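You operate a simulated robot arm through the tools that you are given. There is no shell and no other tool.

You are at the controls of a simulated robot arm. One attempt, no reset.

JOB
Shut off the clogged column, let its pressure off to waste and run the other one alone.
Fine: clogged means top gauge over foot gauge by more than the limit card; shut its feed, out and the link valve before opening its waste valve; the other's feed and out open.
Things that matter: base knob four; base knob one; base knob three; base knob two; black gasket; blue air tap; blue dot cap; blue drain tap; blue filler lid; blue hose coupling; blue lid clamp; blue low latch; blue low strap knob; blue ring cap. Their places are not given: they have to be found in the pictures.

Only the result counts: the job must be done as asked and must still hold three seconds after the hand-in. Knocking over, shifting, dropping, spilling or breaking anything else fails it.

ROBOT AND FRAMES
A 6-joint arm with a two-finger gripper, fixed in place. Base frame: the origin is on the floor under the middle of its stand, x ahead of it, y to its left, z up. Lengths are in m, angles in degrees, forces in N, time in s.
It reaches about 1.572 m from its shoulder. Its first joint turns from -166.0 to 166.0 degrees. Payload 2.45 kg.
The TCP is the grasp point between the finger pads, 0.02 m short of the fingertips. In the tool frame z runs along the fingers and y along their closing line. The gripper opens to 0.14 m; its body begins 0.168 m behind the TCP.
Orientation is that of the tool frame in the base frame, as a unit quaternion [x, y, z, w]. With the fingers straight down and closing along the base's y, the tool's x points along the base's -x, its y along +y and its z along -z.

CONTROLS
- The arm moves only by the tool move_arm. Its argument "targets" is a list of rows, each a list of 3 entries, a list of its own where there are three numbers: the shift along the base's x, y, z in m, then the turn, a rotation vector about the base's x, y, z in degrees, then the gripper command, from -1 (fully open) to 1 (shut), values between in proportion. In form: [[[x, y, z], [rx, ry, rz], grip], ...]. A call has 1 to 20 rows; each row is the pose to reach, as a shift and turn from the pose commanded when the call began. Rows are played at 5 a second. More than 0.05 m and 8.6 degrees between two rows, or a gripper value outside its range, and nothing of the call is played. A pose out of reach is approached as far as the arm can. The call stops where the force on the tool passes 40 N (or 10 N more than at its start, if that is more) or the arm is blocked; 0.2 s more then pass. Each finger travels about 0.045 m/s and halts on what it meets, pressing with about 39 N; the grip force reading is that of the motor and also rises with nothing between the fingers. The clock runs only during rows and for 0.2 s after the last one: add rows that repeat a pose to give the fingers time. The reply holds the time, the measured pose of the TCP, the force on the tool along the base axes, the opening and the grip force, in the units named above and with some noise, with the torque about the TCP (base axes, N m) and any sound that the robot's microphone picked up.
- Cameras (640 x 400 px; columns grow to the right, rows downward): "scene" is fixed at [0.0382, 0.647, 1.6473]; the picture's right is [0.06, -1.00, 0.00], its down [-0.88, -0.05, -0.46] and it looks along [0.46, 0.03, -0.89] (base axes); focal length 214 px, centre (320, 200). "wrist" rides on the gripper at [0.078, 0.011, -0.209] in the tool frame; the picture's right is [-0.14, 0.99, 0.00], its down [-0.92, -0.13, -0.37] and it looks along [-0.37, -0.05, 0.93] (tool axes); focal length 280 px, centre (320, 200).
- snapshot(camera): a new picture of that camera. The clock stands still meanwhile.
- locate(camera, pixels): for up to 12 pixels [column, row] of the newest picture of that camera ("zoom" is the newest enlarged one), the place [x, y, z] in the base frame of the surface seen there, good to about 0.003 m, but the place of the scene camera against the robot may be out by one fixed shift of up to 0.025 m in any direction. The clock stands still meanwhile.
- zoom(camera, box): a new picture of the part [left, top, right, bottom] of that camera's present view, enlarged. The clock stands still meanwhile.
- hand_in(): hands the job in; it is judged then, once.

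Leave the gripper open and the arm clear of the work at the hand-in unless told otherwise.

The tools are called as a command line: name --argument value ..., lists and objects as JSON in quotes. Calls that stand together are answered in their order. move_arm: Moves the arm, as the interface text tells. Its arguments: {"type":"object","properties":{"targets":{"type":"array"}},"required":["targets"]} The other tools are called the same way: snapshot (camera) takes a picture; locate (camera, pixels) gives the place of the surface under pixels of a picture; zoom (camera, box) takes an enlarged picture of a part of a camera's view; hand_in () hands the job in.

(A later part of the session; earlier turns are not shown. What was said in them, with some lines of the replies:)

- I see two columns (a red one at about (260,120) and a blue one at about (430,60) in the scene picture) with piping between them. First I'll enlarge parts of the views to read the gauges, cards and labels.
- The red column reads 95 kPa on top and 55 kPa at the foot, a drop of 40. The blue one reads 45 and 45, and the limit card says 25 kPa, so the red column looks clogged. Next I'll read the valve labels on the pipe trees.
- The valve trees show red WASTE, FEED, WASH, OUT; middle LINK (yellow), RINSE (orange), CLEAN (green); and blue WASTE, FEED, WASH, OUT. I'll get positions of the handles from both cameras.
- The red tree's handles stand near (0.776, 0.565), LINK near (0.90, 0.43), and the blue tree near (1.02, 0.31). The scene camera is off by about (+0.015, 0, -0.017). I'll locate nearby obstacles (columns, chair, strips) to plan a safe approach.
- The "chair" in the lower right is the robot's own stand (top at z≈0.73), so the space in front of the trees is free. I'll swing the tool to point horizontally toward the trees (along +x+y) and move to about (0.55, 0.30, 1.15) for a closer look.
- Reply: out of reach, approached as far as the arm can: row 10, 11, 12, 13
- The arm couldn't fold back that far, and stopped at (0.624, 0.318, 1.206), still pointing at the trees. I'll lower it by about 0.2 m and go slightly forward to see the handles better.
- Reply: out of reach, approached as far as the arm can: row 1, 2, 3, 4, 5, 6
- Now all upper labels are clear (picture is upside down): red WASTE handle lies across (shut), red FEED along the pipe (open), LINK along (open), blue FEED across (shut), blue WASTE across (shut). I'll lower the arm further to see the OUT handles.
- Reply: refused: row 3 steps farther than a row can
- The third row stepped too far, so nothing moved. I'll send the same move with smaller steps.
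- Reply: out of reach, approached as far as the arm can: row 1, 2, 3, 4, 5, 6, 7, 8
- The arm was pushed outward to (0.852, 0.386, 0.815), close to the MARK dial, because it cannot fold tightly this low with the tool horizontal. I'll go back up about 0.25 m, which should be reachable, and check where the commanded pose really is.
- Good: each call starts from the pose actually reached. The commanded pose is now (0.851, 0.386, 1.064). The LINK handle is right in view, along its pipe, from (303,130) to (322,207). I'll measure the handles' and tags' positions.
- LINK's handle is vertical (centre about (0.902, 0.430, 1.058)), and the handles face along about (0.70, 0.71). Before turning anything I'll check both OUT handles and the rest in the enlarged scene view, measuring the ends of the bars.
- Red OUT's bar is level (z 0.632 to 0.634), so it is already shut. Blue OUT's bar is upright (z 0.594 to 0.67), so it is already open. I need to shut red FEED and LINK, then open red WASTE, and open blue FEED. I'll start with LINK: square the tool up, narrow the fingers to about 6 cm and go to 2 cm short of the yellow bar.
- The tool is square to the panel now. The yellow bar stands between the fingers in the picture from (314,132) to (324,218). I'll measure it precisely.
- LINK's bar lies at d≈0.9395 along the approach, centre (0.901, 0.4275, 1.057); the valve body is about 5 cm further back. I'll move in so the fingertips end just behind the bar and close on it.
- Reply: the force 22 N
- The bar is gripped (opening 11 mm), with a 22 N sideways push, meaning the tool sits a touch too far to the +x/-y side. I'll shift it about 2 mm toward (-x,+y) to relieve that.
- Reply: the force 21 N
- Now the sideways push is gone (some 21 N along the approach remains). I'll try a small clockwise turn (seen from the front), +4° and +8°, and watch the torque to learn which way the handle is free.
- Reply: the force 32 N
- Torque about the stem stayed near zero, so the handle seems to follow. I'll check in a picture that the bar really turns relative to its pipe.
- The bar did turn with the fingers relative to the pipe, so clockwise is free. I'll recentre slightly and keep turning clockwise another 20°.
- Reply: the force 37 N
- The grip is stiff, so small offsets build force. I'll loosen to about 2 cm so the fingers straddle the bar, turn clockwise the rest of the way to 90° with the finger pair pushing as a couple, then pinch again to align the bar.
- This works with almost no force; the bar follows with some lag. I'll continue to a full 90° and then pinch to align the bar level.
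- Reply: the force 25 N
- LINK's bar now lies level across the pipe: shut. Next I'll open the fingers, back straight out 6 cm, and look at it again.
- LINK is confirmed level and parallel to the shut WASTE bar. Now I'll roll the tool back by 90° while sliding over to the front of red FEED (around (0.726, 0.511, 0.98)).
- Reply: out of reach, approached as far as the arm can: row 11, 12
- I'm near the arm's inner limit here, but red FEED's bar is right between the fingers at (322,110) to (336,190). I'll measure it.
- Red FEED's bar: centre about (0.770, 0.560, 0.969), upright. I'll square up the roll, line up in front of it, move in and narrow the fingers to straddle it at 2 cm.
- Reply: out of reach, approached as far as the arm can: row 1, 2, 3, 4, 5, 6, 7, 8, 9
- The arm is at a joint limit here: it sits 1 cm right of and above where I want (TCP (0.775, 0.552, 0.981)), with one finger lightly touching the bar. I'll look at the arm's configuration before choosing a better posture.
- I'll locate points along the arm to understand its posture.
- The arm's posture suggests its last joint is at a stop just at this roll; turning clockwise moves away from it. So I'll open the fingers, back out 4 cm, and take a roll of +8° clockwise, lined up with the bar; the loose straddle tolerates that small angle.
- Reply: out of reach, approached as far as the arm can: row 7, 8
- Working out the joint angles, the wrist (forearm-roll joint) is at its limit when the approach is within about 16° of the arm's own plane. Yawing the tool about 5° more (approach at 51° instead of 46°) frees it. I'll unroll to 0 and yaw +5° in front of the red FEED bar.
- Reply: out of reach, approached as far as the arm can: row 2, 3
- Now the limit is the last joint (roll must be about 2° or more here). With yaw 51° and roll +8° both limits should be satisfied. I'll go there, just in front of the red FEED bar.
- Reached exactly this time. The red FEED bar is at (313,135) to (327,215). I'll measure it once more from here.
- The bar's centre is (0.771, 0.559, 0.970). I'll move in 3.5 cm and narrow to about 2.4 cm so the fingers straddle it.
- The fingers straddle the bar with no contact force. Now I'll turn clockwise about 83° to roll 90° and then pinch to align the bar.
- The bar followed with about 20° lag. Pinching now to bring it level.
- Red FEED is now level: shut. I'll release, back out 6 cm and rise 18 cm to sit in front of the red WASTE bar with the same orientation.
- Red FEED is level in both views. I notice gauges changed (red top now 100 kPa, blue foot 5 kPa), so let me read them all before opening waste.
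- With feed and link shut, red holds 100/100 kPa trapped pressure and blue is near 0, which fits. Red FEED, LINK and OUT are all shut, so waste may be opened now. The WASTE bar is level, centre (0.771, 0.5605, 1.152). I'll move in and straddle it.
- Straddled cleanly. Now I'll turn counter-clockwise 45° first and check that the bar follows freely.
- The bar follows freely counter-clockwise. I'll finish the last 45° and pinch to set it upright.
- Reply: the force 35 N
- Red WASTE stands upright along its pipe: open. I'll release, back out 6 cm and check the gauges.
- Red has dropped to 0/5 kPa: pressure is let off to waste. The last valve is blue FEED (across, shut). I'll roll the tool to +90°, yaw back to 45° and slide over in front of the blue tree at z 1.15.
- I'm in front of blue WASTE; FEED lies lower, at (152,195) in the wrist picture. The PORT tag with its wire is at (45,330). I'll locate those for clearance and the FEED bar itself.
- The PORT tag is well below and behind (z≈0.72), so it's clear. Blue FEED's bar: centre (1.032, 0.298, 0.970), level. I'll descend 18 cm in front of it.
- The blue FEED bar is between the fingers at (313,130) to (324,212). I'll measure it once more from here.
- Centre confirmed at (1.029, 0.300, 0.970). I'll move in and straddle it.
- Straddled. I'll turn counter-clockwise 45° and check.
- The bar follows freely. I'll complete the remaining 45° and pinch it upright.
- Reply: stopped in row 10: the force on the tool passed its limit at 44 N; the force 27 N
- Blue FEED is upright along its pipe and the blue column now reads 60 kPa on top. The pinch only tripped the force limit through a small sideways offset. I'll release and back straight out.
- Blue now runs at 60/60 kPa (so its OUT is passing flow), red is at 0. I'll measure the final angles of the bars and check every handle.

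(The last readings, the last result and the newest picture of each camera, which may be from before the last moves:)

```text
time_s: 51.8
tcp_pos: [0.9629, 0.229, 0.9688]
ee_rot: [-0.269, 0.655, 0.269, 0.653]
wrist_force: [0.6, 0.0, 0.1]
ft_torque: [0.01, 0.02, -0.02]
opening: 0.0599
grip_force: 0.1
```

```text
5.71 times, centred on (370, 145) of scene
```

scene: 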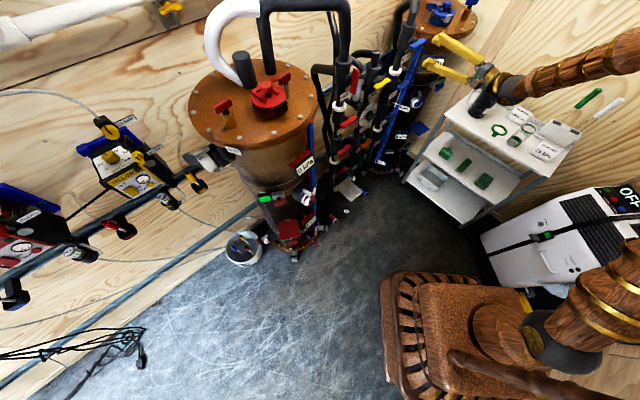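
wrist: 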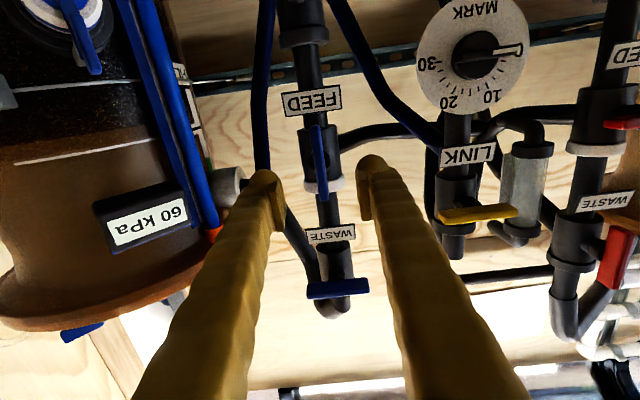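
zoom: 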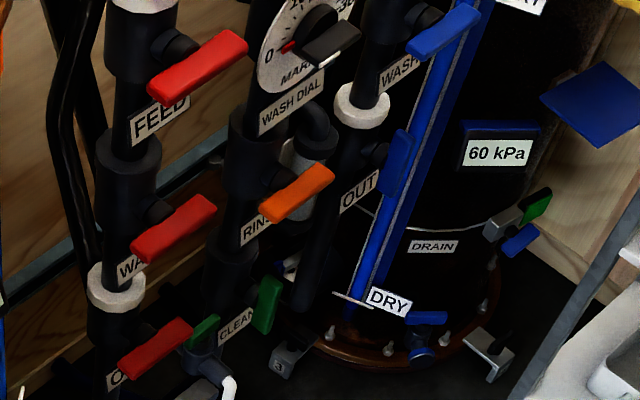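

Everything reads as wanted: red FEED, OUT and LINK level (shut), red WASTE upright (open), blue FEED and OUT upright (open), blue WASTE still level. I'll back the arm further away and up, and open the gripper fully.

move_arm --targets '[[[-0.02, -0.02, 0.02], [0, 0, 0], 0.143], [[-0.04, -0.04, 0.05], [0, 0, 0], 0.143], [[-0.06, -0.06, 0.08], [0, 0, 0], -0.2], [[-0.08, -0.08, 0.11], [0, 0, 0], -1], [[-0.1, -0.1, 0.14], [0, 0, 0], -1], [[-0.1, -0.1, 0.16], [0, 0, 0], -1], [[-0.1, -0.1, 0.16], [0, 0, 0], -1], [[-0.1, -0.1, 0.16], [0, 0, 0], -1], [[-0.1, -0.1, 0.16], [0, 0, 0], -1]]'

snapshot --camera "scene"

zoom --camera "scene" --box '[280, 50, 440, 240]'

snapshot --camera "wrist"

```text
time_s: 53.8
tcp_pos: [0.8644, 0.1282, 1.13]
ee_rot: [-0.27, 0.654, 0.27, 0.653]
wrist_force: [0.3, 0.4, 0.0]
ft_torque: [0.0, -0.03, -0.02]
opening: 0.14
grip_force: 0.0
```

```text
taken
```

scene: 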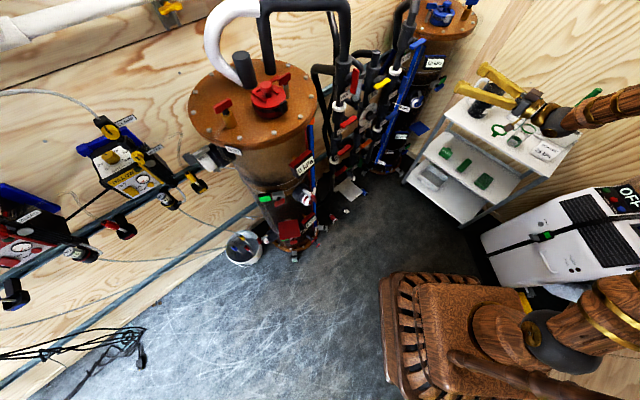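

```text
2.11 times, centred on (360, 145) of scene
```

zoom: 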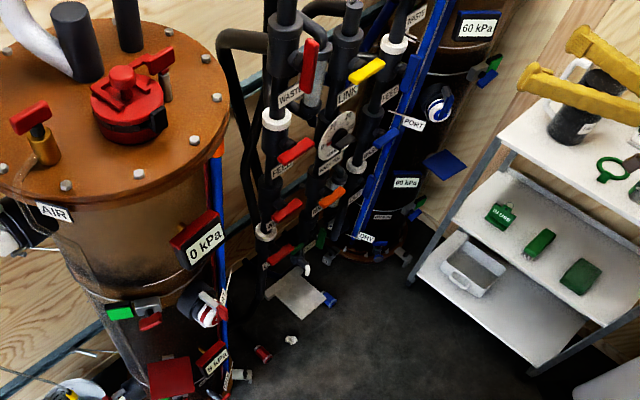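

```text
taken
```

wrist: 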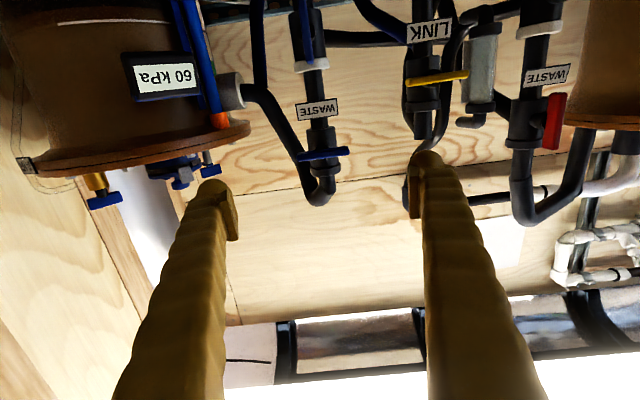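

The arm is clear at (0.864, 0.128, 1.13), the gripper is fully open, and nothing has been disturbed. The red top gauge reads 0 kPa and its foot gauge last read 5 kPa, while blue reads 60/60 kPa running alone. I'm handing the job in.

hand_in

```text
The job is handed in.
```

The clogged red column is shut off and its pressure has been let off to waste. The blue column is now running alone, and the job is handed in.

- **Which column was clogged:** the red top gauge read 95 kPa and the foot gauge 55 kPa, a drop of 40 against the card's limit of 25. Blue read 45 on both gauges.
- **Shut before opening waste:** I shut the link valve and the red feed. The red out valve was already shut, so I left it alone.
- **Red waste:** I opened it only after those three were shut. The red top gauge then fell from 100 to 0 kPa, and the foot gauge last read 5 kPa.
- **Blue column:** I opened its feed. Its out valve was already open, its waste valve stays shut, and both gauges now read 60 kPa.

While I was setting the blue feed handle upright, the arm's force limit stopped one move at 44 N. The handle was already in place and I saw no damage. I saw nothing else knocked or shifted, and the arm is clear of the work with the gripper fully open.
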